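You operate a simulated robot arm through the tools that you are given. There is no shell and no other tool. Be economical: measure what you need, move in short steps, check, and stop when the job is done.

The job below is to be done with a simulated robot arm. You get a single attempt, and the scene is never put back.

## Task
Shut the vice, slide the clamped brass sleeve onto the shaft and clamp the steel one instead.
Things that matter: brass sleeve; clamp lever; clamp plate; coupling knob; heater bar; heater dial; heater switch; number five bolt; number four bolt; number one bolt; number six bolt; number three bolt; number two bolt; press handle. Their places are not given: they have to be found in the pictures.

It is judged by the outcome, as a careful person would: the job done as asked, and still so three seconds after it is handed in. It fails if anything else is knocked over, pushed out of place, dropped, spilled or broken.

## Robot
A 7-joint arm with a two-finger parallel gripper, fixed in place. Base frame: the origin is at the foot of the arm, x ahead of it, y to its left, z up; the work surface is at about z = 860. Units: mm, rad, N and s.
Its first joint turns from -2.897 to 2.897 rad. Payload 4.4 kg.
Tool frame: the origin (TCP) lies between the finger pads and is the grasp point; the fingertips stand 23 mm ahead of it; z points along the fingers, y is the line along which they close. The gripper opens to 94 mm. The fingers are 38 mm wide and 10 mm thick; the gripper's body (54 by 96 mm) begins 39 mm behind the TCP.
Orientation is that of the tool frame in the base frame, as [roll, pitch, yaw] about the fixed x, y, z axes, in that order (R = Rz(yaw) Ry(pitch) Rx(roll)). With the fingers straight down and closing along the base's y, the tool's x points along the base's -x, its y along +y and its z along -z.

## Interface
- The arm moves only by the tool send_rows. Its argument "commands" is a list that holds one entry, the list of rows, each a list of 7 numbers: the shift along the tool's x, y, z in units of 25 mm (1.0 is 25 mm), then the turn, a rotation vector about the tool's x, y, z in units of 5 degrees (1.0 is 5 degrees), then the opening in per cent of the stroke, from 0 (shut) to 100 (fully open). In form: [[[x, y, z, wx, wy, wz, fingers], ...]]. A call has 1 to 8 rows; each row shifts and turns the commanded pose from where the row before left it, along the tool's axes as they then stand. A call with a number of a shift or a turn outside -1 to 1 is refused whole. Each row takes 0.2 s and may step no farther than 50 mm and 0.15 rad from the row before; otherwise, or with a gripper value out of range, the whole call is refused. A pose out of reach is approached as far as the arm can. The call stops where the force on the tool passes 40 N (or 10 N more than at its start, if that is more) or the arm is blocked; 0.2 s more then pass. Each finger travels about 72 mm/s and halts on what it meets, pressing with about 36 N; the grip force reading is that of the motor and also rises with nothing between the fingers. The clock runs only during rows and for 0.2 s after the last one: add rows that do not move to give the fingers time. The reply holds the time, the measured pose of the TCP, the force on the tool along the base axes, the opening and the grip force, in the units named above and with some noise, with the torque about the TCP (base axes, N m) and any sound that the robot's microphone picked up.
- Cameras (640 x 400 px; columns grow to the right, rows downward): "scene" is fixed at [394.3, 645.3, 1432.8]; the picture's right is [-0.70, -0.72, 0.00], its down [-0.33, 0.32, -0.89] and it looks along [0.63, -0.62, -0.46] (base axes); focal length 217 px, centre (320, 200). "wrist" rides on the gripper at [86, 16, -75] in the tool frame; the picture's right is [-0.18, 0.98, 0.00], its down [-0.58, -0.11, -0.81] and it looks along [-0.79, -0.15, 0.59] (tool axes); focal length 243 px, centre (320, 200).
- camera(camera): a new picture of that camera. The clock stands still meanwhile.
- measure_at(camera, pixels): for up to 12 pixels [column, row] of the newest picture of that camera ("zoom" is the newest enlarged one), the place [x, y, z] in the base frame of the surface seen there, good to about 2 mm, but the place of the scene camera against the robot may be out by one fixed shift of up to 18 mm in any direction. The clock stands still meanwhile.
- close_up(camera, box): a new picture of the part [left, top, right, bottom] of that camera's present view, enlarged. The clock stands still meanwhile.
- hand_in(): hands the job in; it is judged then, once.

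Keep the steps short. Do not move on a guess: measure, check each grasp and each placing, and mend mistakes. In all there are 80 turns and 38 pictures (those below and enlarged ones count). Leave the gripper open and the arm clear of the work at the hand-in unless told otherwise, and finish with a single line.

The tools are called after "Call:" by a JSON object that holds its "op" and its "data". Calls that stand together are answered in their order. send_rows: Moves the arm, as the interface text tells. Its arguments: {"type":"object","properties":{"commands":{"type":"array"}},"required":["commands"]} The other tools are called the same way: camera (camera) takes a picture; measure_at (camera, pixels) gives the place of the surface under pixels of a picture; close_up (camera, box) takes an enlarged picture of a part of a camera's view; hand_in () hands the job in.

At the start:

```text
t: 0.0
eef_pos: [624.5, 172.5, 1292.9]
tcp_rot: [-3.141, -0.001, 3.141]
ft_force: [0.5, 0.0, 0.4]
torque: [-0.03, 0.01, -0.01]
width: 94.2
grasp_force: 0.0
```

scene: 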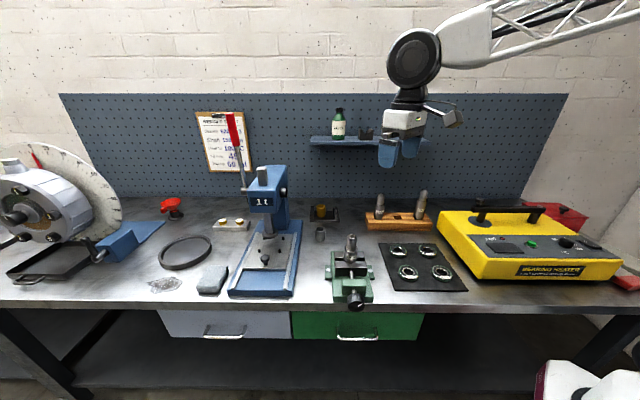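
wrist: 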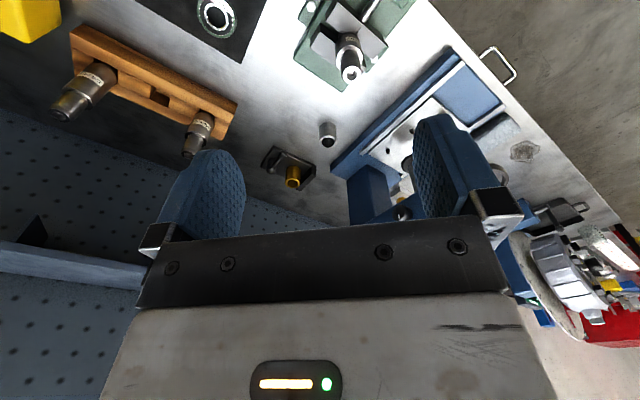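

I'll start with enlarged views of the vice area and the brass sleeve/clamp.

Call:
{"op": "close_up", "data": {"camera": "scene", "box": [290, 190, 390, 320]}}

Call:
{"op": "close_up", "data": {"camera": "scene", "box": [295, 195, 351, 250]}}

Call:
{"op": "close_up", "data": {"camera": "wrist", "box": [240, 0, 440, 200]}}

```text
3.08 times, centred on (340, 255) of scene
```

zoom: 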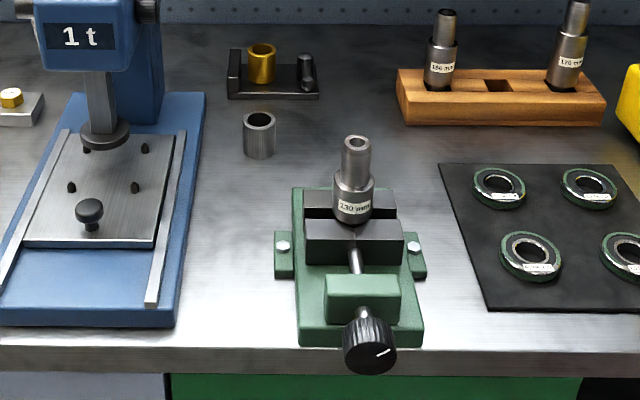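

```text
7.27 times, centred on (323, 222) of scene
```

zoom: 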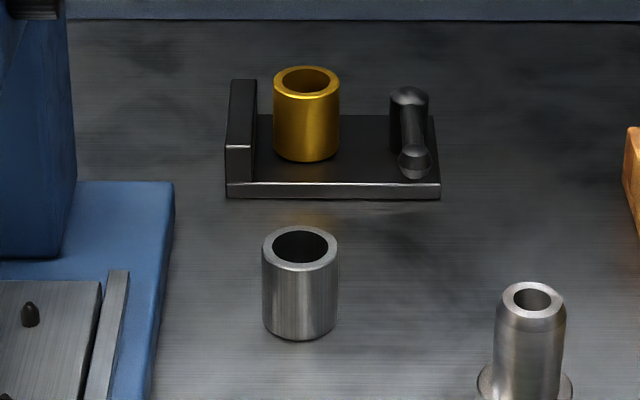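

```text
2.00 times, centred on (340, 100) of wrist
```

zoom: 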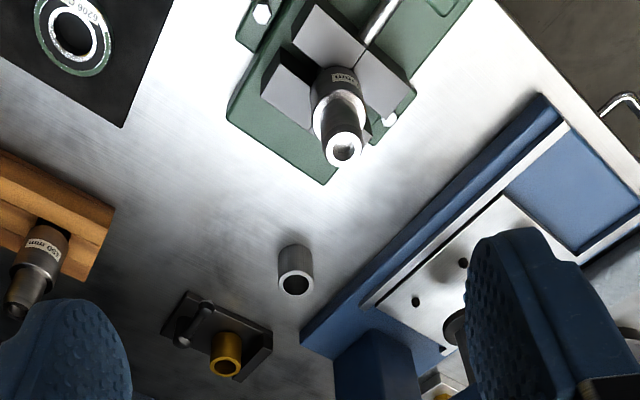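

I see the vice (green, black knob with white mark), the loose steel sleeve in front, and the brass sleeve on the black plate with its lever. Measuring them in a scene picture zoom.

Call:
{"op": "camera", "data": {"camera": "scene"}}

Call:
{"op": "measure_at", "data": {"camera": "zoom", "pixels": [[296, 259], [342, 370], [342, 307], [261, 228], [210, 30]]}}

Call:
{"op": "measure_at", "data": {"camera": "scene", "pixels": [[351, 239], [350, 259], [356, 301], [339, 287], [363, 287], [356, 282], [341, 264], [362, 264], [320, 228], [320, 207], [340, 207], [325, 245]]}}

```text
32 pictures are left
```

scene: 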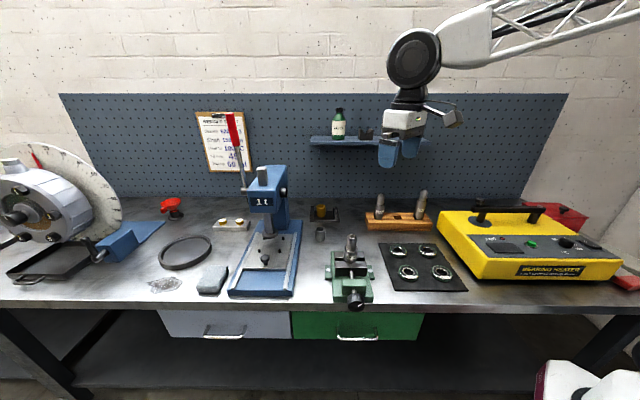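

```text
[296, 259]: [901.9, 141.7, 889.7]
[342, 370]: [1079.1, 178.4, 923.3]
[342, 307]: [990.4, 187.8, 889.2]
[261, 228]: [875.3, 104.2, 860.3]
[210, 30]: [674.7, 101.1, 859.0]
```

```text
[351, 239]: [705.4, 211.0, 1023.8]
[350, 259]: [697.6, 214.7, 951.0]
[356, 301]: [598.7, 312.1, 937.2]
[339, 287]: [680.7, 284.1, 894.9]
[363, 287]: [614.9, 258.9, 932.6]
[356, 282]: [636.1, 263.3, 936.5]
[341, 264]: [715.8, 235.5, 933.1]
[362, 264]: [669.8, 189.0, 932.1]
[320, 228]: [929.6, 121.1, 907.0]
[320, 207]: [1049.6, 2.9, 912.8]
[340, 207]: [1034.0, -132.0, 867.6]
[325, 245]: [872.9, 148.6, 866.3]
```

Call:
{"op": "close_up", "data": {"camera": "scene", "box": [295, 195, 351, 250]}}

Call:
{"op": "measure_at", "data": {"camera": "zoom", "pixels": [[305, 72], [305, 97], [275, 82], [338, 85], [305, 150], [230, 170], [435, 190], [408, 93], [415, 150], [299, 229], [299, 268], [240, 85]]}}

Call:
{"op": "measure_at", "data": {"camera": "wrist", "pixels": [[348, 65], [350, 78], [290, 165], [293, 184], [327, 126], [325, 144], [265, 152], [310, 180]]}}

```text
7.27 times, centred on (323, 222) of scene
```

zoom: 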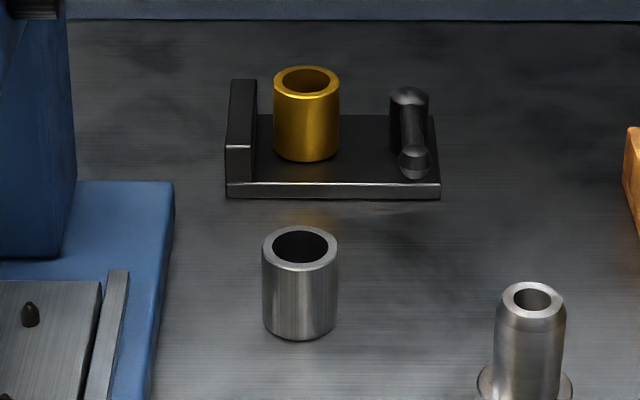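

```text
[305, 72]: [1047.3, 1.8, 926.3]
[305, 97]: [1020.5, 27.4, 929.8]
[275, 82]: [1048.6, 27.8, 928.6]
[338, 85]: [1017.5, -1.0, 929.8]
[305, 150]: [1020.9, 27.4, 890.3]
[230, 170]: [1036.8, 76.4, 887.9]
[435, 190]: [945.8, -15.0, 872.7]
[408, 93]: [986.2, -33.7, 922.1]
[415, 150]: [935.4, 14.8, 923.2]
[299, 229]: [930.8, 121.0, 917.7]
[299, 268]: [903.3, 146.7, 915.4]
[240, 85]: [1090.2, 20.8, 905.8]
```

```text
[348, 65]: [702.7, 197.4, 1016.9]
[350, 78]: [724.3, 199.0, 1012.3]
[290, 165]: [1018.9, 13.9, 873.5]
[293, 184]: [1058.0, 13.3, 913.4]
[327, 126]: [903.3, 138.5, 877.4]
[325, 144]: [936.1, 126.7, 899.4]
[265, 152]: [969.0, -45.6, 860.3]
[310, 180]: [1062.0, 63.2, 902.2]
```

Brass centre is near (1034, 14), at the edge of reach; its lever post is near (986, −34) with the arm pointing toward (935, 15). I'm moving the wrist camera closer for a good look, staying high.

Call:
{"op": "send_rows", "data": {"commands": [[[-0.84, -0.75, 0.95, 0, 0, 0, 100], [-0.84, -0.75, 0.95, 0, 0, 0, 100], [-0.84, -0.75, 0.95, 0, 0, 0, 100], [-0.84, -0.75, 0.95, 0, 0, 0, 100], [-0.84, -0.75, 0.95, 0, 0, 0, 100], [-0.84, -0.75, 0.95, 0, 0, 0, 100], [0, 0, 0, 0, 0, 0, 100]]]}}

Call:
{"op": "camera", "data": {"camera": "wrist"}}

Call:
{"op": "close_up", "data": {"camera": "wrist", "box": [250, 100, 410, 220]}}

```text
t: 1.6
eef_pos: [752.2, 61.2, 1149.7]
tcp_rot: [3.141, -0.001, 3.141]
ft_force: [-1.3, -0.2, -0.2]
torque: [0.03, 0.02, 0.02]
width: 94.2
grasp_force: 0.0
```

```text
30 pictures are left
```

wrist: 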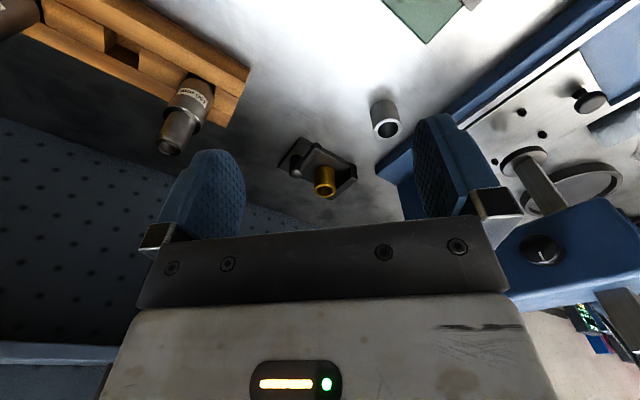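

```text
3.33 times, centred on (330, 160) of wrist
```

zoom: 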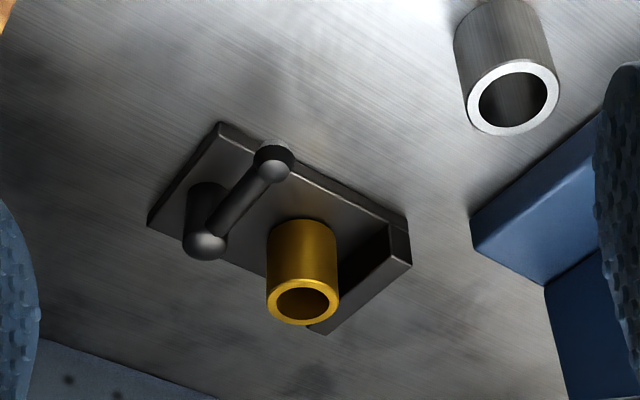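

Call:
{"op": "measure_at", "data": {"camera": "zoom", "pixels": [[273, 175], [205, 245], [208, 195], [303, 290], [303, 321], [272, 300], [336, 300], [303, 225], [150, 222], [222, 126], [405, 262], [310, 330]]}}

Call:
{"op": "measure_at", "data": {"camera": "wrist", "pixels": [[384, 118], [383, 136], [371, 128], [398, 126], [384, 104], [377, 112]]}}

```text
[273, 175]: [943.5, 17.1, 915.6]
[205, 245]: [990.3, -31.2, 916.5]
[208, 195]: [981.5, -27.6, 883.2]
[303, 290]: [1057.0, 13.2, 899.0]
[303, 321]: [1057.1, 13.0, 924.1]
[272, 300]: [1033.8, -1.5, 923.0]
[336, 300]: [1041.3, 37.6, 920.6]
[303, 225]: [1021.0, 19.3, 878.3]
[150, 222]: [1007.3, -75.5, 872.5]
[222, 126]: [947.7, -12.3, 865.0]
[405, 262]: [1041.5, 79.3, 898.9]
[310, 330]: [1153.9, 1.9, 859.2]
```

```text
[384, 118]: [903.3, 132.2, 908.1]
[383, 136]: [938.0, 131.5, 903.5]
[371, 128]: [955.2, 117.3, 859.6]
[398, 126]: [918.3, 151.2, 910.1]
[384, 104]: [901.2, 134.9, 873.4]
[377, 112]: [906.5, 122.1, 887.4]
```

Brass sleeve: centre ≈ (1039, 17), top z ≈ 923. Steel: ≈ (920, 134), top ≈ 910. Now a tight look at the vice jaws and knob from the scene camera.

Call:
{"op": "close_up", "data": {"camera": "scene", "box": [325, 230, 381, 315]}}

Call:
{"op": "measure_at", "data": {"camera": "zoom", "pixels": [[324, 36], [298, 55], [345, 55], [320, 150], [319, 172], [320, 195], [245, 135], [385, 165], [318, 233], [320, 290], [300, 345], [360, 345]]}}

```text
4.71 times, centred on (353, 272) of scene
```

zoom: 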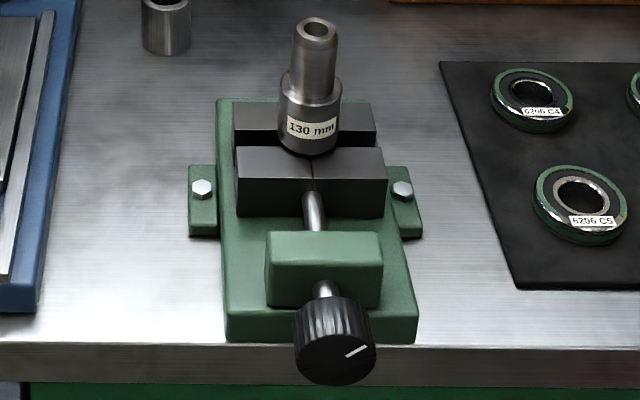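

```text
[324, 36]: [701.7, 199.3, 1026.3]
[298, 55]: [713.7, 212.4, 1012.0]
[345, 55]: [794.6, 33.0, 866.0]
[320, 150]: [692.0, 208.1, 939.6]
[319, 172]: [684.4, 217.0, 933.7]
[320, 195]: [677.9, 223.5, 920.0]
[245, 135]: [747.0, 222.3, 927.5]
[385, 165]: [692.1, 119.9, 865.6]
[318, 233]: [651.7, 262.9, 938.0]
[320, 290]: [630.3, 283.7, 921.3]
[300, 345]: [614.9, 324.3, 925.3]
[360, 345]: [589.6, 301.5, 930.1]
```

The jaws stand slightly off the 130 mm shaft; the knob is on a screw axis running along (−0.7, 0.7). I'll move the wrist over toward the knob and turn 45° so the fingers line up across it and the camera faces the vice.

Call:
{"op": "send_rows", "data": {"commands": [[[0.96, 0.96, 0, 0, 0, 0, 100], [0.96, 0.96, 0, 0, 0, 0, 100], [0.96, 0.96, 0, 0, 0, 0, 100], [0.96, 0.96, 0, 0, 0, 0, 100], [0.96, 0.96, 0, 0, 0, 0, 100], [0.96, 0.96, 0, 0, 0, 0, 100], [0.96, 0.96, 0, 0, 0, 0, 100], [0.96, 0.96, 0, 0, 0, 1, 100]]]}}

Call:
{"op": "send_rows", "data": {"commands": [[[0.04, 0.48, 0.2, 0, 0, 1, 100], [0.08, 0.47, 0.2, 0, 0, 1, 100], [0.12, 0.46, 0.2, 0, 0, 1, 100], [0.16, 0.45, 0.2, 0, 0, 1, 100], [0.2, 0.435, 0.2, 0, 0, 1, 100], [0.24, 0.416, 0.2, 0, 0, 1, 100], [0.275, 0.39, 0.2, 0, 0, 1, 100], [0.31, 0.37, 0.2, 0, 0, 1, 100]]]}}

Call:
{"op": "camera", "data": {"camera": "wrist"}}

```text
t: 3.4
eef_pos: [558.2, 253.2, 1147.9]
tcp_rot: [3.141, 0.001, 3.055]
ft_force: [-0.5, 0.3, 0.0]
torque: [0.0, -0.02, 0.0]
width: 94.1
grasp_force: 0.1
```

```text
t: 5.2
eef_pos: [558.0, 349.2, 1108.3]
tcp_rot: [-3.141, 0.0, 2.354]
ft_force: [0.2, 1.1, 0.1]
torque: [0.0, 0.0, 0.02]
width: 94.0
grasp_force: 0.0
```

```text
27 pictures are left
```

wrist: 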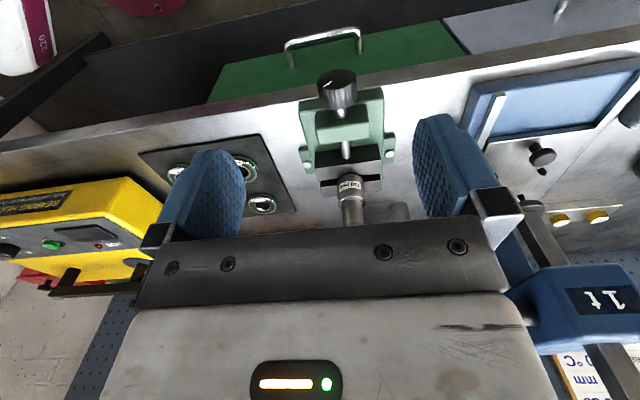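

Call:
{"op": "close_up", "data": {"camera": "wrist", "box": [280, 60, 420, 230]}}

Call:
{"op": "measure_at", "data": {"camera": "wrist", "pixels": [[336, 72], [320, 92], [354, 92], [338, 100], [334, 80], [346, 150], [349, 158], [350, 172], [350, 180], [352, 222], [344, 112], [336, 112]]}}

```text
2.35 times, centred on (350, 145) of wrist
```

zoom: 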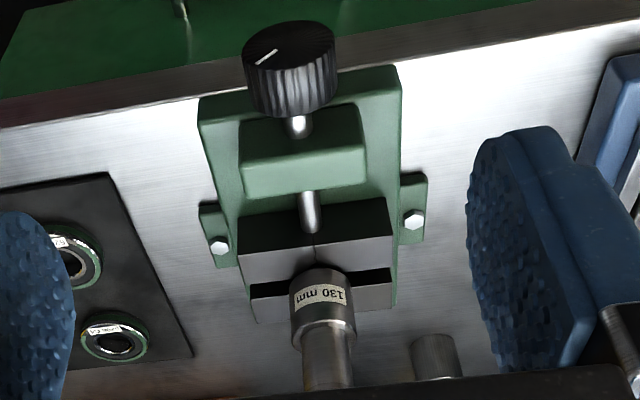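

```text
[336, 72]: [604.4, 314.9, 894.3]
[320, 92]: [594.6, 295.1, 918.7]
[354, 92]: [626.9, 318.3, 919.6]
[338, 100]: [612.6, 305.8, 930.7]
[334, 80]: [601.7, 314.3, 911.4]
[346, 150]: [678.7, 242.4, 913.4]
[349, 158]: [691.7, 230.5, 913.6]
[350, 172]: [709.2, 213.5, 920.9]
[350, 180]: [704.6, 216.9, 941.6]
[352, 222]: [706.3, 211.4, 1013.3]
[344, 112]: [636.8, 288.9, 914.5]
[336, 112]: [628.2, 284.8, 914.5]
```

Knob: centre ≈ (612, 306, 912), radius ≈ 20. Before gripping from above I need the height and front edge of the green base.

Call:
{"op": "measure_at", "data": {"camera": "zoom", "pixels": [[208, 105], [395, 78], [385, 120], [225, 150], [260, 170], [345, 165], [300, 110], [315, 240], [330, 254], [375, 262], [380, 275], [375, 290]]}}

```text
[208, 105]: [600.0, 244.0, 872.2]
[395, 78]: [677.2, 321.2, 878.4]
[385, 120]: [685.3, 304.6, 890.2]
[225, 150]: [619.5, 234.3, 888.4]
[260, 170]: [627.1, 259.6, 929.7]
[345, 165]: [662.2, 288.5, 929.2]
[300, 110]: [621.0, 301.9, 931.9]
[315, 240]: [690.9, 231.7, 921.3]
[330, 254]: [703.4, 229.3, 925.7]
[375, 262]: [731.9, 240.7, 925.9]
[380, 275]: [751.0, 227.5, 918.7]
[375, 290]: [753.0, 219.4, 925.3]
```

Base front edge is at the back of the knob, so the fingers have free space. I'm going down astride the knob, stopping at z ≈ 930.

Call:
{"op": "send_rows", "data": {"commands": [[[-0.5, 0.06, 0.8, 0, 0, 0, 100], [-0.5, 0.06, 0.9, 0, 0, 0, 100], [-0.5, 0.06, 0.9, 0, 0, 0, 100], [-0.5, 0.06, 0.9, 0, 0, 0, 100], [-0.5, 0.06, 0.9, 0, 0, 0, 100], [0, 0, 0.9, 0, 0, 0, 100], [0, 0, 0.9, 0, 0, 0, 100], [0, 0, 0.9, 0, 0, 0, 100]]]}}

Call:
{"op": "camera", "data": {"camera": "wrist"}}

```text
t: 7.0
eef_pos: [609.6, 308.4, 931.3]
tcp_rot: [-3.141, -0.002, 2.356]
ft_force: [-0.4, 0.2, -0.4]
torque: [0.01, -0.01, 0.03]
width: 93.8
grasp_force: 0.0
```

```text
25 pictures are left
```

wrist: 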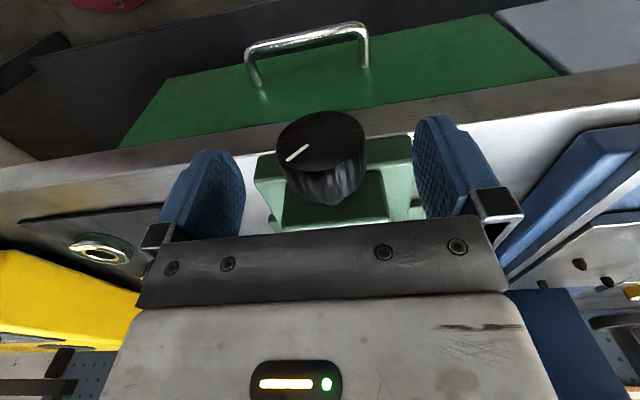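

The fingers straddle the knob evenly. Lowering 19 mm to the axis and closing.

Call:
{"op": "send_rows", "data": {"commands": [[[0, 0, 0.39, 0, 0, 0, 100], [0, 0, 0.38, 0, 0, 0, 100], [0, 0, 0, 0, 0, 0, 40], [0, 0, 0, 0, 0, 0, 30], [0, 0, 0, 0, 0, 0, 30], [0, 0, 0, 0, 0, 0, 30]]]}}

```text
t: 8.4
eef_pos: [609.3, 309.8, 912.9]
tcp_rot: [3.139, 0.0, 2.356]
ft_force: [23.7, 28.1, -4.8]
torque: [0.14, -0.13, 0.12]
width: 45.7
grasp_force: 44.6
```

Side force of ~37 N toward tool +y means I'm off-centre a little. I'll open slightly, shift 2.5 mm along +y and regrip.

Call:
{"op": "send_rows", "data": {"commands": [[[0, 0, 0, 0, 0, 0, 60], [0, 0.1, 0, 0, 0, 0, 60], [0, 0, 0, 0, 0, 0, 60], [0, 0, 0, 0, 0, 0, 30], [0, 0, 0, 0, 0, 0, 30], [0, 0, 0, 0, 0, 0, 30]]]}}

```text
t: 9.8
eef_pos: [609.4, 309.5, 910.0]
tcp_rot: [-3.136, -0.002, 2.356]
ft_force: [-2.7, -9.3, 4.5]
torque: [0.16, 0.23, -0.33]
width: 45.5
grasp_force: 45.3
stopped in row 6: the force on the tool passed its limit at 48 N (the readings are from after the stop); the commanded pose is now the measured one
```

Gripped on a 45.5 mm knob with low side force. Now try turning clockwise as seen from the front (negative about tool x), 15° first.

Call:
{"op": "send_rows", "data": {"commands": [[[0, 0, 0, -1, 0, 0, 30], [0, 0, 0, -1, 0, 0, 30], [0, 0, 0, -1, 0, 0, 30]]]}}

```text
t: 10.6
eef_pos: [610.2, 309.6, 911.4]
tcp_rot: [2.884, -0.002, 2.357]
ft_force: [-16.4, -25.5, 2.7]
torque: [0.17, 0.31, -0.11]
width: 45.1
grasp_force: 44.8
```

It turns freely (15° reached, low torque). Easing 1.2 mm along −y to relieve side force and turning further 25°.

Call:
{"op": "send_rows", "data": {"commands": [[[0, -0.05, 0, -1, 0, 0, 30], [0, 0, 0, -1, 0, 0, 30], [0, 0, 0, -1, 0, 0, 30], [0, 0, 0, -1, 0, 0, 30], [0, 0, 0, -1, 0, 0, 30], [0, 0, 0, 0, 0, 0, 30]]]}}

Call:
{"op": "close_up", "data": {"camera": "scene", "box": [325, 230, 381, 315]}}

```text
t: 11.6
eef_pos: [608.6, 308.7, 909.2]
tcp_rot: [2.575, -0.002, 2.356]
ft_force: [-10.7, -5.4, 9.5]
torque: [-0.33, -0.34, 0.32]
width: 45.0
grasp_force: 45.5
stopped in row 4: the force on the tool passed its limit at 47 N (the readings are from after the stop); the commanded pose is now the measured one
```

```text
4.71 times, centred on (353, 272) of scene
```

zoom: 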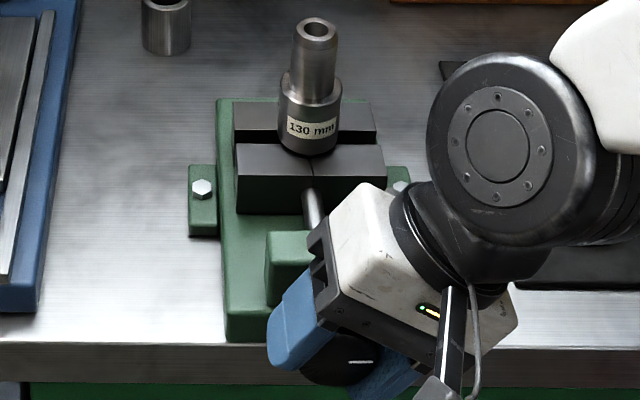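

Pointer turned clockwise and the front jaw moved toward the shaft (its edge rose from row 147 to 144). Continue turning.

Call:
{"op": "send_rows", "data": {"commands": [[[0, 0, 0, -1, 0, 0, 30], [0, 0, 0, -1, 0, 0, 30], [0, 0, 0, -1, 0, 0, 30], [0, 0, 0, 0, 0, 0, 30]]]}}

```text
t: 12.0
eef_pos: [608.7, 308.7, 907.8]
tcp_rot: [2.495, -0.004, 2.357]
ft_force: [-18.6, -13.6, 13.0]
torque: [-0.14, -0.1, 0.19]
width: 45.0
grasp_force: 45.7
stopped in row 2: the force on the tool passed its limit at 57 N (the readings are from after the stop); the commanded pose is now the measured one
```

Force grows off-axis (up and sideways), so my turning centre is slightly off. I'll release, return upright and regrip a little higher.

Call:
{"op": "send_rows", "data": {"commands": [[[0, 0, 0, 0, 0, 0, 75], [0, 0, 0, 0, 0, 0, 75], [0, 0, -0.04, 1, 0, 0, 80], [0, 0, -0.04, 1, 0, 0, 80], [0, 0, -0.04, 1, 0, 0, 80], [0, 0, -0.04, 1, 0, 0, 80], [0, 0, -0.04, 1, 0, 0, 80], [0, 0, -0.04, 1, 0, 0, 80]]]}}

Call:
{"op": "send_rows", "data": {"commands": [[[0, 0, 0, 1, 0, 0, 80], [0, 0, 0, 0.41, 0, 0, 80], [0, 0, 0, 0, 0, 0, 80]]]}}

Call:
{"op": "camera", "data": {"camera": "wrist"}}

```text
t: 13.8
eef_pos: [607.4, 307.8, 914.3]
tcp_rot: [3.016, -0.002, 2.356]
ft_force: [0.0, -0.2, 0.0]
torque: [-0.03, 0.02, 0.0]
width: 75.2
grasp_force: 0.1
```

```text
t: 14.6
eef_pos: [607.9, 307.2, 914.8]
tcp_rot: [3.14, -0.001, 2.358]
ft_force: [-0.9, -0.2, 0.8]
torque: [-0.01, 0.02, -0.01]
width: 75.3
grasp_force: 0.1
```

```text
23 pictures are left
```

wrist: 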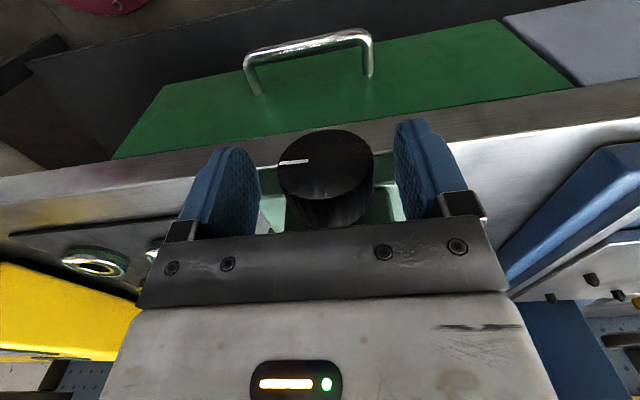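

Call:
{"op": "measure_at", "data": {"camera": "wrist", "pixels": [[282, 160], [368, 160], [324, 134], [326, 195], [325, 163], [282, 175], [371, 175], [330, 215]]}}

```text
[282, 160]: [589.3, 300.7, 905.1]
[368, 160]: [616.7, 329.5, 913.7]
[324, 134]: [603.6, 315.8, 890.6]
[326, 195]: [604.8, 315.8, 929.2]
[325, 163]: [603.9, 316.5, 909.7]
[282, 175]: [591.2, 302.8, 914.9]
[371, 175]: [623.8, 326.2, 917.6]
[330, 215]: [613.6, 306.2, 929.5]
```

Knob centre is at lateral sum ≈ 919.5 and z ≈ 910; I'm 3 mm short of it. Centre, regrip, and turn 10°.

Call:
{"op": "send_rows", "data": {"commands": [[[0, 0.12, 0.16, 0, 0, 0, 75], [0, 0, 0, 0, 0, 0, 60], [0, 0, 0, 0, 0, 0, 30], [0, 0, 0, 0, 0, 0, 30], [0, 0, 0, 0, 0, 0, 30], [0, 0, 0, 0, 0, 0, 30]]]}}

Call:
{"op": "send_rows", "data": {"commands": [[[0, 0, 0, -1, 0, 0, 30], [0, 0, 0, -1, 0, 0, 30]]]}}

```text
t: 16.0
eef_pos: [609.5, 310.6, 910.6]
tcp_rot: [3.139, -0.001, 2.357]
ft_force: [-4.5, -2.9, 6.3]
torque: [-0.03, 0.0, -0.05]
width: 45.9
grasp_force: 45.0
```

```text
t: 16.6
eef_pos: [609.6, 309.0, 910.4]
tcp_rot: [2.963, -0.001, 2.356]
ft_force: [-20.7, -17.4, 22.4]
torque: [0.18, 0.31, -0.06]
width: 45.7
grasp_force: 44.7
```

Turned 10°. I'll yield ~1 mm up and −y and turn more.

Call:
{"op": "send_rows", "data": {"commands": [[[0, -0.05, -0.05, 0, 0, 0, 30], [0, 0, 0, -1, 0, 0, 30], [0, 0, 0, -1, 0, 0, 30]]]}}

Call:
{"op": "send_rows", "data": {"commands": [[[0, -0.03, -0.04, -1, 0, 0, 30], [0, -0.03, -0.04, -1, 0, 0, 30]]]}}

Call:
{"op": "close_up", "data": {"camera": "scene", "box": [325, 230, 381, 315]}}

```text
t: 17.4
eef_pos: [609.5, 308.2, 910.8]
tcp_rot: [2.79, -0.005, 2.355]
ft_force: [12.8, -2.6, -16.8]
torque: [-0.58, -0.5, 0.44]
width: 45.9
grasp_force: 45.0
```

```text
t: 17.8
eef_pos: [608.3, 309.3, 910.4]
tcp_rot: [2.738, -0.004, 2.358]
ft_force: [5.8, -3.6, -2.4]
torque: [-0.44, -0.46, -0.25]
width: 45.5
grasp_force: 45.5
stopped in row 1: the force on the tool passed its limit at 64 N (the readings are from after the stop); the commanded pose is now the measured one
```

```text
4.71 times, centred on (353, 272) of scene
```

zoom: 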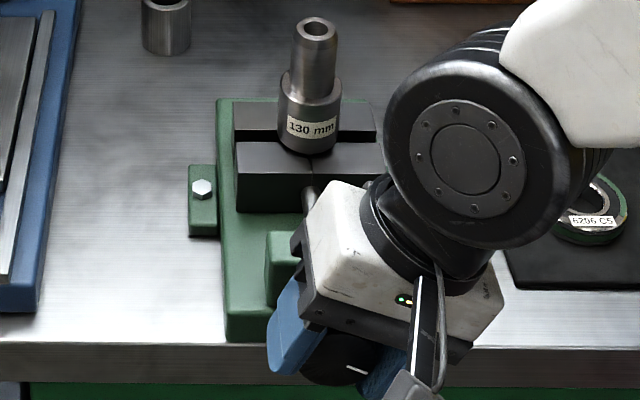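

Knob pointer has now turned about 50° and the jaw is closing. Try more.

Call:
{"op": "send_rows", "data": {"commands": [[[0, 0, 0, -0.6, 0, 0, 30], [0, 0, 0, -0.6, 0, 0, 30], [0, 0, 0, -0.6, 0, 0, 30]]]}}

Call:
{"op": "send_rows", "data": {"commands": [[[0, 0, 0, -0.6, 0, 0, 30], [0, 0, 0, -0.6, 0, 0, 30], [0, 0, 0, -0.6, 0, 0, 30]]]}}

```text
t: 18.6
eef_pos: [609.3, 308.7, 910.9]
tcp_rot: [2.582, -0.004, 2.357]
ft_force: [-2.3, -12.6, 1.5]
torque: [0.27, 0.36, 0.39]
width: 45.7
grasp_force: 45.2
```

```text
t: 19.5
eef_pos: [608.4, 308.9, 910.3]
tcp_rot: [2.426, -0.003, 2.359]
ft_force: [5.2, -13.5, 1.1]
torque: [0.2, 0.21, 0.29]
width: 45.7
grasp_force: 45.4
stopped in row 3: the force on the tool passed its limit at 41 N (the readings are from after the stop); the commanded pose is now the measured one
```

Slower turning goes smoothly (41° now). Continue.

Call:
{"op": "send_rows", "data": {"commands": [[[0, 0, 0, -0.5, 0, 0, 30], [0, 0, 0, -0.5, 0, 0, 30], [0, 0, 0, -0.5, 0, 0, 30], [0, 0, 0, -0.5, 0, 0, 30], [0, 0, 0, -0.5, 0, 0, 30]]]}}

Call:
{"op": "close_up", "data": {"camera": "scene", "box": [325, 230, 381, 315]}}

```text
t: 20.7
eef_pos: [607.6, 307.8, 910.0]
tcp_rot: [2.208, -0.004, 2.356]
ft_force: [-20.9, -21.1, 6.1]
torque: [-0.57, -0.45, -0.65]
width: 45.6
grasp_force: 44.7
```

```text
4.71 times, centred on (353, 272) of scene
```

zoom: 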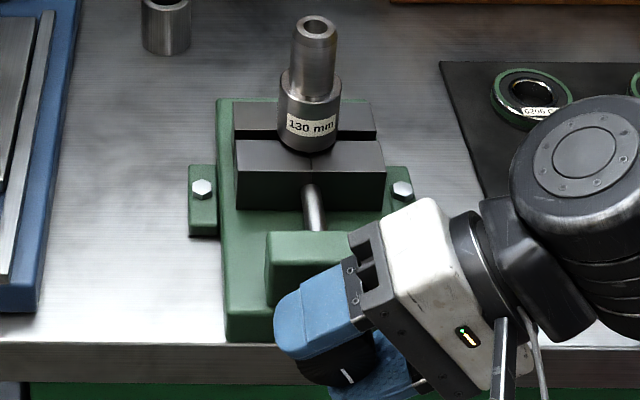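

Pointer is now ~50° below horizontal and the jaw still closing in. I'll open, swing back 80° around the knob, regrip and make another stroke.

Call:
{"op": "send_rows", "data": {"commands": [[[0, 0, 0, 0, 0, 0, 80], [0, 0, 0, 0, 0, 0, 80], [0, 0.0, 0, 1, 0, 0, 80], [0, 0, 0, 1, 0, 0, 80], [0, 0, 0, 1, 0, 0, 80], [0, 0, 0, 1, 0, 0, 80], [0, 0, 0, 1, 0, 0, 80], [0, 0, 0, 1, 0, 0, 80]]]}}

Call:
{"op": "send_rows", "data": {"commands": [[[0, 0, 0, 1, 0, 0, 80], [0, 0.0, 0, 1, 0, 0, 80], [0, 0.0, 0, 1, 0, 0, 80], [0, 0, 0, 1, 0, 0, 80], [0, 0, 0, 1, 0, 0, 80], [0, 0, 0, 1, 0, 0, 80], [0, 0, 0, 1, 0, 0, 80], [0, 0, 0, 1, 0, 0, 80]]]}}

Call:
{"op": "send_rows", "data": {"commands": [[[0, 0, 0, 1, 0, 0, 80], [0, 0.0, 0, 1, 0, 0, 80], [0, 0.0, 0, 0, 0, 0, 80]]]}}

```text
t: 22.0
eef_pos: [605.0, 306.2, 949.5]
tcp_rot: [2.444, 0.016, 2.354]
ft_force: [-10.8, -20.1, -5.1]
torque: [-0.66, 0.64, -0.06]
width: 84.0
grasp_force: 9.6
stopped in row 6: the force on the tool passed its limit at 55 N (the readings are from after the stop); the commanded pose is now the measured one
```

```text
t: 23.8
eef_pos: [606.1, 306.2, 950.3]
tcp_rot: [3.138, 0.016, 2.356]
ft_force: [0.4, 0.7, -0.3]
torque: [-0.01, 0.03, 0.03]
width: 75.2
grasp_force: 0.1
```

```text
t: 24.6
eef_pos: [604.8, 307.6, 950.3]
tcp_rot: [-2.969, 0.018, 2.354]
ft_force: [-0.1, 0.4, 0.2]
torque: [-0.02, -0.01, 0.02]
width: 75.2
grasp_force: 0.1
```

Opening while tilted pressed the lower finger on the bench and lifted the tool 40 mm. I'll check nothing is disturbed.

Call:
{"op": "camera", "data": {"camera": "scene"}}

Call:
{"op": "camera", "data": {"camera": "wrist"}}

Call:
{"op": "measure_at", "data": {"camera": "wrist", "pixels": [[324, 134], [326, 195], [325, 150]]}}

```text
20 pictures are left
```

scene: 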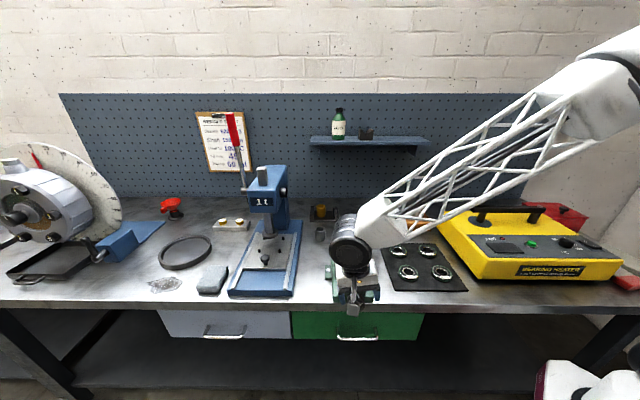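

```text
19 pictures are left
```

wrist: 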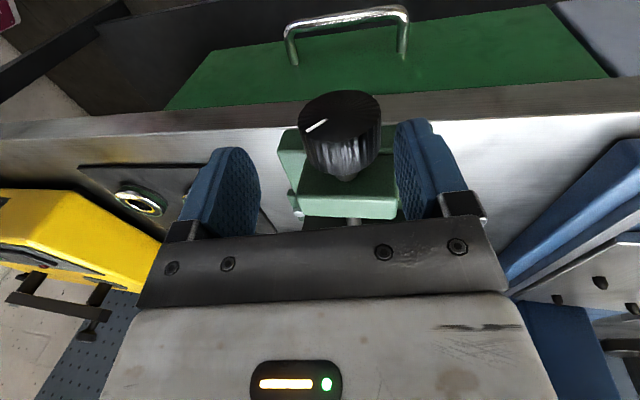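

```text
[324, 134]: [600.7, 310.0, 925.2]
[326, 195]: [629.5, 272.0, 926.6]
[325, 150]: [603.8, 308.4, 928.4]
```

The knob was dragged back to its starting angle, nothing else moved. New plan: begin tilted +40°, stroke through to −40°, release with a small opening, and back straight out. First: offset to the side and tilt to +40°.

Call:
{"op": "send_rows", "data": {"commands": [[[0, 0.69, 0, 0, 0, 0, 68], [0, 0.69, 0, 0, 0, 0, 68], [0, 0, 0, 1, 0, 0, 68], [0, 0, 0, 1, 0, 0, 68], [0, 0, 0, 1, 0, 0, 68], [0, 0, 0, 1, 0, 0, 68], [0, 0, 0, 1, 0, 0, 68], [0, 0, 0, 1, 0, 0, 68]]]}}

Call:
{"op": "send_rows", "data": {"commands": [[[0, 0, 0, 0, 0, 0, 68]]]}}

```text
t: 26.4
eef_pos: [629.9, 331.7, 944.1]
tcp_rot: [-2.445, 0.018, 2.356]
ft_force: [0.3, 0.1, 0.0]
torque: [0.04, 0.02, -0.01]
width: 64.1
grasp_force: 0.1
```

```text
t: 26.8
eef_pos: [629.7, 331.2, 944.4]
tcp_rot: [-2.448, 0.018, 2.356]
ft_force: [-0.3, -0.4, 0.4]
torque: [0.02, -0.01, -0.02]
width: 63.9
grasp_force: 0.1
```

Lined up; advance 45 mm along the fingers and grip.

Call:
{"op": "send_rows", "data": {"commands": [[[0, 0, 0.6, 0, 0, 0, 68], [0, 0, 0.6, 0, 0, 0, 68], [0, -0.02, 0.6, 0, 0, 0, 68], [0, 0, 0, 0, 0, 0, 68], [0, 0, 0, 0, 0, 0, 30], [0, 0, 0, 0, 0, 0, 30], [0, 0, 0, 0, 0, 0, 30]]]}}

```text
t: 28.3
eef_pos: [610.3, 310.7, 908.9]
tcp_rot: [-2.45, 0.016, 2.358]
ft_force: [8.5, 6.9, -8.4]
torque: [0.24, 0.2, 0.74]
width: 45.1
grasp_force: 44.2
stopped in row 7: the force on the tool passed its limit at 42 N (the readings are from after the stop); the commanded pose is now the measured one
```

Gripped. Stroke slowly clockwise.

Call:
{"op": "send_rows", "data": {"commands": [[[0, 0, 0, -0.6, 0, 0, 30], [0, 0, 0, -0.6, 0, 0, 30], [0, 0, 0, -0.6, 0, 0, 30], [0, 0, 0, -0.6, 0, 0, 30], [0, 0, 0, -0.6, 0, 0, 30], [0, 0, 0, -0.6, 0, 0, 30], [0, 0, 0, -0.6, 0, 0, 30], [0, 0, 0, -0.6, 0, 0, 30]]]}}

Call:
{"op": "send_rows", "data": {"commands": [[[0, 0, 0, -0.6, 0, 0, 30], [0, 0, 0, -0.6, 0, 0, 30], [0, 0, 0, -0.6, 0, 0, 30], [0, 0, 0, -0.6, 0, 0, 30], [0, 0, 0, -0.6, 0, 0, 30], [0, 0, 0, -0.6, 0, 0, 30], [0, 0, 0, -0.6, 0, 0, 30], [0, 0, 0, -0.6, 0, 0, 30]]]}}

Call:
{"op": "send_rows", "data": {"commands": [[[0, 0, 0, -0.6, 0, 0, 30], [0, 0, 0, -0.6, 0, 0, 30], [0, 0, 0, -0.6, 0, 0, 30], [0, 0, 0, -0.6, 0, 0, 30], [0, 0, 0, -0.6, 0, 0, 30], [0, 0, 0, -0.6, 0, 0, 30], [0, 0, 0, -0.6, 0, 0, 30], [0, 0, 0, -0.6, 0, 0, 30]]]}}

```text
t: 30.1
eef_pos: [609.8, 310.2, 909.9]
tcp_rot: [-2.867, 0.015, 2.357]
ft_force: [-3.9, -25.2, -0.8]
torque: [0.43, 0.53, 1.53]
width: 45.0
grasp_force: 45.6
```

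```text
t: 31.4
eef_pos: [609.1, 308.7, 910.1]
tcp_rot: [-3.14, 0.016, 2.357]
ft_force: [-5.5, -13.7, 7.4]
torque: [-0.01, 0.03, 0.16]
width: 45.1
grasp_force: 45.6
stopped in row 6: the force on the tool passed its limit at 44 N (the readings are from after the stop); the commanded pose is now the measured one
```

```text
t: 32.3
eef_pos: [609.4, 310.7, 910.7]
tcp_rot: [2.978, 0.017, 2.358]
ft_force: [-8.7, -12.7, 6.6]
torque: [-0.2, -0.14, -0.53]
width: 44.9
grasp_force: 45.5
stopped in row 4: the force on the tool passed its limit at 40 N (the readings are from after the stop); the commanded pose is now the measured one
```

Call:
{"op": "send_rows", "data": {"commands": [[[0, 0, 0, -0.6, 0, 0, 30], [0, 0, 0, -0.6, 0, 0, 30], [0, 0, 0, -0.6, 0, 0, 30], [0, 0, 0, -0.6, 0, 0, 30], [0, 0, 0, -0.6, 0, 0, 30]]]}}

Call:
{"op": "send_rows", "data": {"commands": [[[0, 0, 0, -0.6, 0, 0, 30], [0, 0, 0, -0.6, 0, 0, 30], [0, 0, 0, -0.6, 0, 0, 30], [0, 0, 0, -0.6, 0, 0, 30], [0, 0, 0, -0.6, 0, 0, 30]]]}}

Call:
{"op": "close_up", "data": {"camera": "scene", "box": [325, 230, 381, 315]}}

```text
t: 33.5
eef_pos: [608.3, 309.6, 908.0]
tcp_rot: [2.714, 0.017, 2.356]
ft_force: [-17.6, -22.0, -1.2]
torque: [-0.17, -0.16, -0.91]
width: 45.1
grasp_force: 44.6
```

```text
t: 34.7
eef_pos: [608.5, 310.1, 908.0]
tcp_rot: [2.456, 0.013, 2.356]
ft_force: [-11.0, 0.4, 6.7]
torque: [0.25, 0.21, -0.96]
width: 45.3
grasp_force: 45.3
stopped in row 5: the force on the tool passed its limit at 48 N (the readings are from after the stop); the commanded pose is now the measured one
```

```text
4.71 times, centred on (353, 272) of scene
```

zoom: 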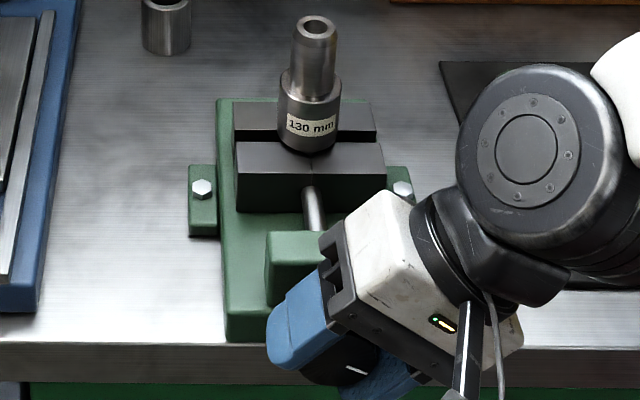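

Pointer now ~20° below horizontal; turn 12° more, then release with a small opening and back straight out.

Call:
{"op": "send_rows", "data": {"commands": [[[0, 0, 0, -0.6, 0, 0, 30], [0, 0, 0, -0.6, 0, 0, 30], [0, 0, 0, -0.6, 0, 0, 30], [0, 0, 0, -0.6, 0, 0, 30]]]}}

Call:
{"op": "send_rows", "data": {"commands": [[[0, 0, 0, 0, 0, 0, 57], [0, 0, 0, 0, 0, 0, 57]]]}}

Call:
{"op": "send_rows", "data": {"commands": [[[0, 0, -0.6, 0, 0, 0, 57], [0, 0, -0.6, 0, 0, 0, 57], [0, 0, -0.6, 0, 0, 0, 57]]]}}

Call:
{"op": "camera", "data": {"camera": "wrist"}}

```text
t: 35.7
eef_pos: [608.2, 309.5, 908.4]
tcp_rot: [2.245, 0.014, 2.357]
ft_force: [1.5, 14.2, 0.3]
torque: [0.6, 0.54, -1.52]
width: 45.5
grasp_force: 45.0
```

```text
t: 36.3
eef_pos: [609.8, 309.3, 908.5]
tcp_rot: [2.245, 0.017, 2.357]
ft_force: [1.0, 0.1, 0.4]
torque: [0.02, -0.02, 0.0]
width: 53.5
grasp_force: 0.1
```

```text
t: 37.1
eef_pos: [584.2, 285.5, 936.8]
tcp_rot: [2.246, 0.016, 2.358]
ft_force: [0.1, -0.3, -0.2]
torque: [0.02, 0.03, 0.02]
width: 53.9
grasp_force: 0.1
```

```text
17 pictures are left
```

wrist: 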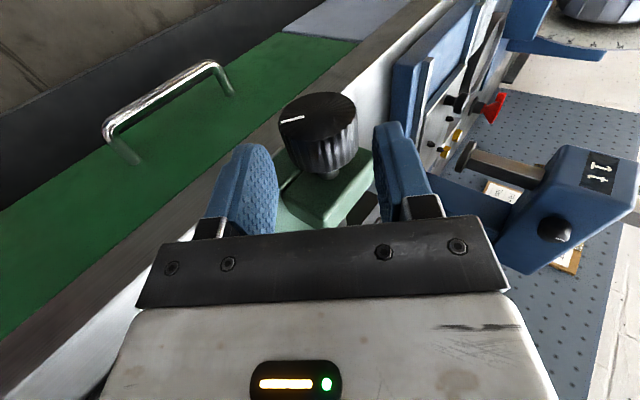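

Clean release. Back off a bit more, then arc over the knob back to +40°.

Call:
{"op": "send_rows", "data": {"commands": [[[0, 0, -0.6, 0, 0, 0, 68], [0, 0.21, 0, 1, 0, 0, 68], [0, 0.21, 0, 1, 0, 0, 68], [0, 0.21, 0, 1, 0, 0, 68], [0, 0.21, 0, 1, 0, 0, 68], [0, 0.21, 0, 1, 0, 0, 68], [0, 0.21, 0, 1, 0, 0, 68], [0, 0.21, 0, 1, 0, 0, 68]]]}}

Call:
{"op": "send_rows", "data": {"commands": [[[0, 0.21, 0, 1, 0, 0, 68], [0, 0.21, 0, 1, 0, 0, 68], [0, 0.21, 0, 1, 0, 0, 68], [0, 0.21, 0, 1, 0, 0, 68], [0, 0.21, 0, 1, 0, 0, 68], [0, 0.21, 0, 1, 0, 0, 68], [0, 0.21, 0, 1, 0, 0, 68], [0, 0.21, 0, 1, 0, 0, 68]]]}}

Call:
{"op": "send_rows", "data": {"commands": [[[0, 0.21, 0, 1, 0, 0, 68], [0, 0.21, 0, 1, 0, 0, 68], [0, 0.21, 0, 1, 0, 0, 68], [0, 0, 0, 0, 0, 0, 68]]]}}

Call:
{"op": "close_up", "data": {"camera": "scene", "box": [325, 230, 381, 315]}}

```text
t: 38.9
eef_pos: [595.4, 298.3, 967.7]
tcp_rot: [2.857, 0.015, 2.355]
ft_force: [-0.6, -0.5, -0.4]
torque: [0.05, 0.0, 0.01]
width: 63.9
grasp_force: 0.0
```

```text
t: 40.7
eef_pos: [624.5, 326.8, 966.1]
tcp_rot: [-2.726, 0.016, 2.355]
ft_force: [-0.1, 0.4, 0.3]
torque: [0.02, 0.0, -0.03]
width: 63.9
grasp_force: 0.0
```

```text
t: 41.7
eef_pos: [634.8, 337.1, 958.4]
tcp_rot: [-2.466, 0.015, 2.358]
ft_force: [-0.5, -0.4, -0.8]
torque: [0.0, -0.02, 0.02]
width: 64.0
grasp_force: 0.1
```

```text
4.71 times, centred on (353, 272) of scene
```

zoom: 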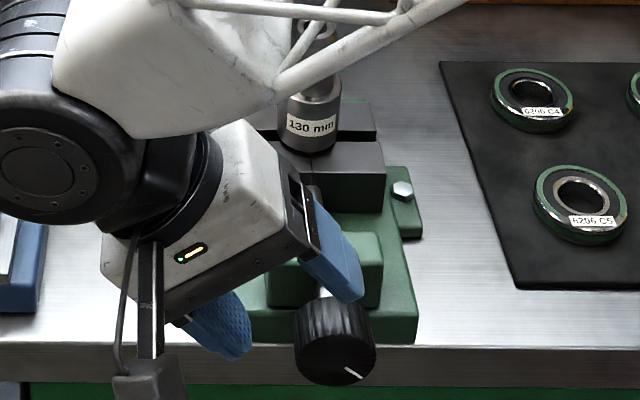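

Pointer kept at −35° now. Regrip from +39° and stroke again.

Call:
{"op": "send_rows", "data": {"commands": [[[0, 0.07, 0.65, 0, 0, 0, 68], [0, 0, 0.6, 0, 0, 0, 68], [0, 0, 0.6, 0, 0, 0, 68], [0, 0, 0.6, 0, 0, 0, 68], [0, 0, 0, 0, 0, 0, 60], [0, 0, 0, 0, 0, 0, 30], [0, 0, 0, 0, 0, 0, 30]]]}}

Call:
{"op": "send_rows", "data": {"commands": [[[0, 0, 0, -0.6, 0, 0, 30], [0, 0, 0, -0.6, 0, 0, 30], [0, 0, 0, -0.6, 0, 0, 30], [0, 0, 0, -0.6, 0, 0, 30], [0, 0, 0, -0.6, 0, 0, 30], [0, 0, 0, -0.6, 0, 0, 30], [0, 0, 0, -0.6, 0, 0, 30], [0, 0, 0, -0.6, 0, 0, 30]]]}}

Call:
{"op": "send_rows", "data": {"commands": [[[0, 0, 0, -0.6, 0, 0, 30], [0, 0, 0, -0.6, 0, 0, 30], [0, 0, 0, -0.6, 0, 0, 30], [0, 0, 0, -0.6, 0, 0, 30], [0, 0, 0, -0.6, 0, 0, 30], [0, 0, 0, -0.6, 0, 0, 30], [0, 0, 0, -0.6, 0, 0, 30], [0, 0, 0, -0.6, 0, 0, 30]]]}}

Call:
{"op": "send_rows", "data": {"commands": [[[0, 0, 0, -0.6, 0, 0, 30], [0, 0, 0, -0.6, 0, 0, 30], [0, 0, 0, -0.6, 0, 0, 30], [0, 0, 0, -0.6, 0, 0, 30], [0, 0, 0, -0.6, 0, 0, 30], [0, 0, 0, -0.6, 0, 0, 30], [0, 0, 0, -0.6, 0, 0, 30], [0, 0, 0, -0.6, 0, 0, 30]]]}}

```text
t: 43.4
eef_pos: [608.6, 310.6, 908.9]
tcp_rot: [-2.468, 0.014, 2.358]
ft_force: [11.2, 8.2, -7.3]
torque: [0.38, 0.32, 0.87]
width: 45.2
grasp_force: 45.6
stopped in row 7: the force on the tool passed its limit at 42 N (the readings are from after the stop); the commanded pose is now the measured one
```

```text
t: 45.2
eef_pos: [609.7, 310.1, 907.9]
tcp_rot: [-2.887, 0.013, 2.356]
ft_force: [19.2, -1.8, -4.9]
torque: [0.62, 0.86, 0.21]
width: 44.9
grasp_force: 44.5
```

```text
t: 47.0
eef_pos: [608.2, 311.2, 907.3]
tcp_rot: [2.977, 0.015, 2.358]
ft_force: [3.0, 0.3, -2.5]
torque: [-0.72, -0.02, -0.82]
width: 45.6
grasp_force: 44.4
```

```text
t: 48.8
eef_pos: [607.8, 309.1, 908.7]
tcp_rot: [2.557, 0.016, 2.358]
ft_force: [-20.2, -15.9, -2.0]
torque: [-0.5, 0.44, -1.3]
width: 45.6
grasp_force: 42.5
```

Resisting torque about the knob axis is rising (0.17 → 0.49 → 0.66 N·m). Let me see the jaws.

Call:
{"op": "close_up", "data": {"camera": "scene", "box": [325, 230, 381, 315]}}

Call:
{"op": "send_rows", "data": {"commands": [[[0, 0, 0, -0.6, 0, 0, 30], [0, 0, 0, -0.6, 0, 0, 30], [0, 0, 0, -0.6, 0, 0, 30], [0, 0, 0, -0.6, 0, 0, 30], [0, 0, 0, 0, 0, 0, 30]]]}}

```text
4.71 times, centred on (353, 272) of scene
```

zoom: 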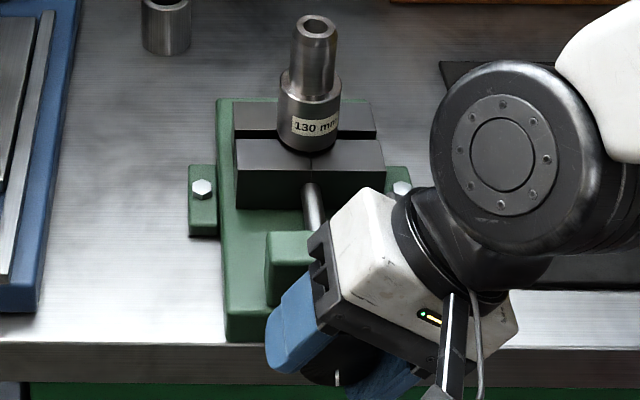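

```text
t: 50.0
eef_pos: [607.5, 309.0, 908.4]
tcp_rot: [2.35, 0.013, 2.357]
ft_force: [-12.3, -13.1, -9.2]
torque: [-0.2, 0.68, -1.1]
width: 45.6
grasp_force: 44.9
```

The shaft's label shifted a touch (jaw now bears on it) and the knob points straight down with the grip starting to slip, so it's tight. Release gently, back off, and check.

Call:
{"op": "send_rows", "data": {"commands": [[[0, 0, 0, 0, 0, 0, 57], [0, 0, 0, 0, 0, 0, 57], [0, 0, -0.6, 0, 0, 0, 57], [0, 0, -0.6, 0, 0, 0, 57], [0, 0, -0.6, 0, 0, 0, 57], [0, 0, -0.6, 0, 0, 0, 57], [0, 0, 0, 0, 0, 0, 57]]]}}

Call:
{"op": "close_up", "data": {"camera": "wrist", "box": [240, 70, 440, 220]}}

```text
t: 51.6
eef_pos: [576.7, 280.6, 952.0]
tcp_rot: [2.349, 0.014, 2.357]
ft_force: [0.1, -0.4, 0.8]
torque: [0.0, 0.02, 0.0]
width: 53.9
grasp_force: 0.0
```

```text
2.67 times, centred on (340, 145) of wrist
```

zoom: 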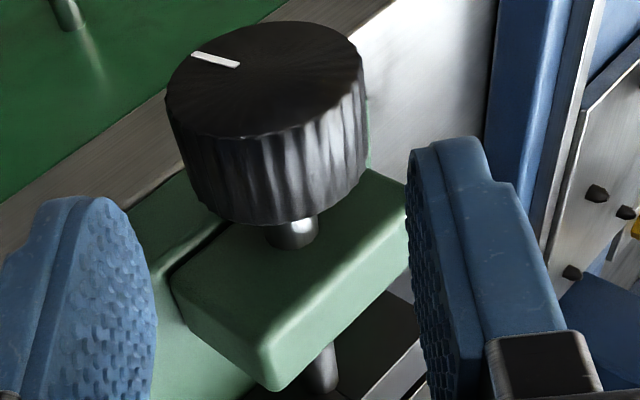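

Next, arc back upright above the knob and look at the pointer from the scene camera.

Call:
{"op": "send_rows", "data": {"commands": [[[0, 0.2, -0.6, 1, 0, 0, 57], [0, 0.2, -0.6, 1, 0, 0, 57], [0, 0.2, -0.6, 1, 0, 0, 57], [0, 0.2, -0.6, 1, 0, 0, 57], [0, 0.2, -0.6, 1, 0, 0, 57], [0, 0.2, -0.6, 1, 0, 0, 57], [0, 0.2, -0.6, 1, 0, 0, 57], [0, 0.2, -0.6, 1, 0, 0, 57]]]}}

Call:
{"op": "close_up", "data": {"camera": "scene", "box": [325, 230, 381, 315]}}

```text
t: 53.4
eef_pos: [561.7, 265.6, 1073.9]
tcp_rot: [3.05, 0.015, 2.358]
ft_force: [-0.3, -0.2, -0.8]
torque: [-0.02, -0.04, 0.01]
width: 53.8
grasp_force: 0.0
```

```text
4.71 times, centred on (353, 272) of scene
```

zoom: 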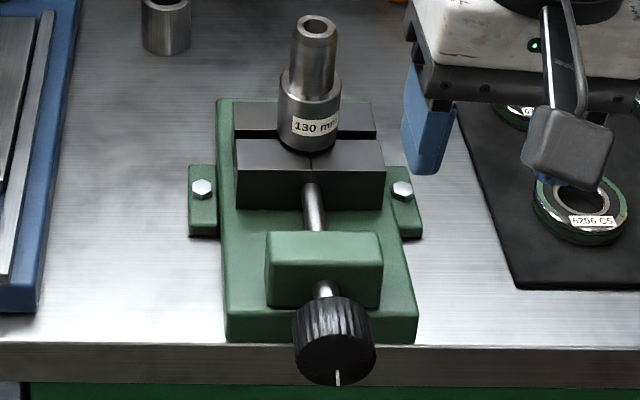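

Knob points straight down and stayed there, and the jaws bear on the shaft: vice shut. Now travel high, fingers closed, to the lever end near (943, 17), stopping on its sleeve side at about (964, 38).

Call:
{"op": "send_rows", "data": {"commands": [[[-0.94, 0.26, 0, 1, 0, 0, 30], [-0.94, 0.26, 0, 0, 0, 0, 0], [-0.94, 0.26, 0, 0, 0, 0, 0], [-0.94, 0.26, 0, 0, 0, 0, 0], [-0.94, 0.26, 0, 0, 0, 0, 0], [-0.94, 0.26, 0, 0, 0, 0, 0], [-0.94, 0.26, 0, 0, 0, 0, 0], [-0.94, 0.26, 0, 0, 0, 0, 0]]]}}

Call:
{"op": "send_rows", "data": {"commands": [[[-0.94, 0.26, 0, 0, 0, 0, 0], [-0.94, 0.26, 0, 0, 0, 0, 0], [-0.94, 0.26, 0, 0, 0, 0, 0], [-0.94, 0.26, 0, 0, 0, 0, 0], [-0.94, 0.26, 0, 0, 0, 0, 0], [-0.94, 0.26, 0, 0, 0, 0, 0]]]}}

Call:
{"op": "camera", "data": {"camera": "wrist"}}

```text
t: 55.2
eef_pos: [731.4, 172.4, 1077.8]
tcp_rot: [3.137, 0.014, 2.358]
ft_force: [1.1, 0.6, 0.4]
torque: [0.0, 0.02, 0.01]
width: 0.1
grasp_force: 35.6
```

```text
t: 56.6
eef_pos: [860.6, 97.4, 1080.4]
tcp_rot: [3.134, 0.014, 2.357]
ft_force: [0.0, 0.4, 0.0]
torque: [0.03, 0.0, -0.02]
width: 0.1
grasp_force: 36.3
```

```text
12 pictures are left
```

wrist: 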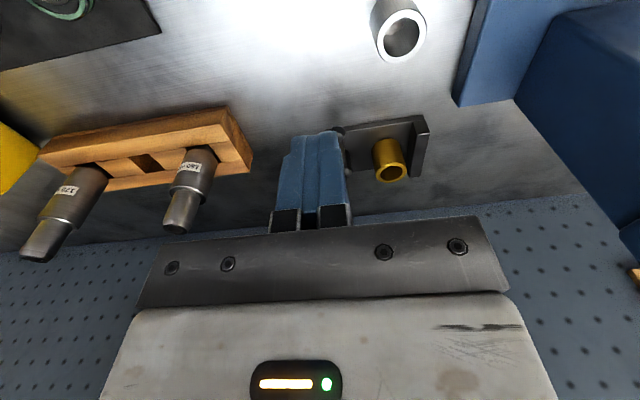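

Call:
{"op": "measure_at", "data": {"camera": "wrist", "pixels": [[391, 180], [378, 175], [404, 175], [391, 166], [388, 140], [341, 130], [347, 168], [403, 59], [379, 32], [425, 32], [400, 12], [412, 155]]}}

```text
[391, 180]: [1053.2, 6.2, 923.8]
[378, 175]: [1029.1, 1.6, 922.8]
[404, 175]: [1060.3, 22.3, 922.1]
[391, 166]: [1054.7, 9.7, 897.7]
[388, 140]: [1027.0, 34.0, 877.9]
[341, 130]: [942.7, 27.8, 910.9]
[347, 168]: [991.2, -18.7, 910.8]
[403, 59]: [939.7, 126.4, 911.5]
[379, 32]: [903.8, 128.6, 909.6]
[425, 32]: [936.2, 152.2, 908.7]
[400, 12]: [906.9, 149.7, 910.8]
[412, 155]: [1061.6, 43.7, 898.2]
```

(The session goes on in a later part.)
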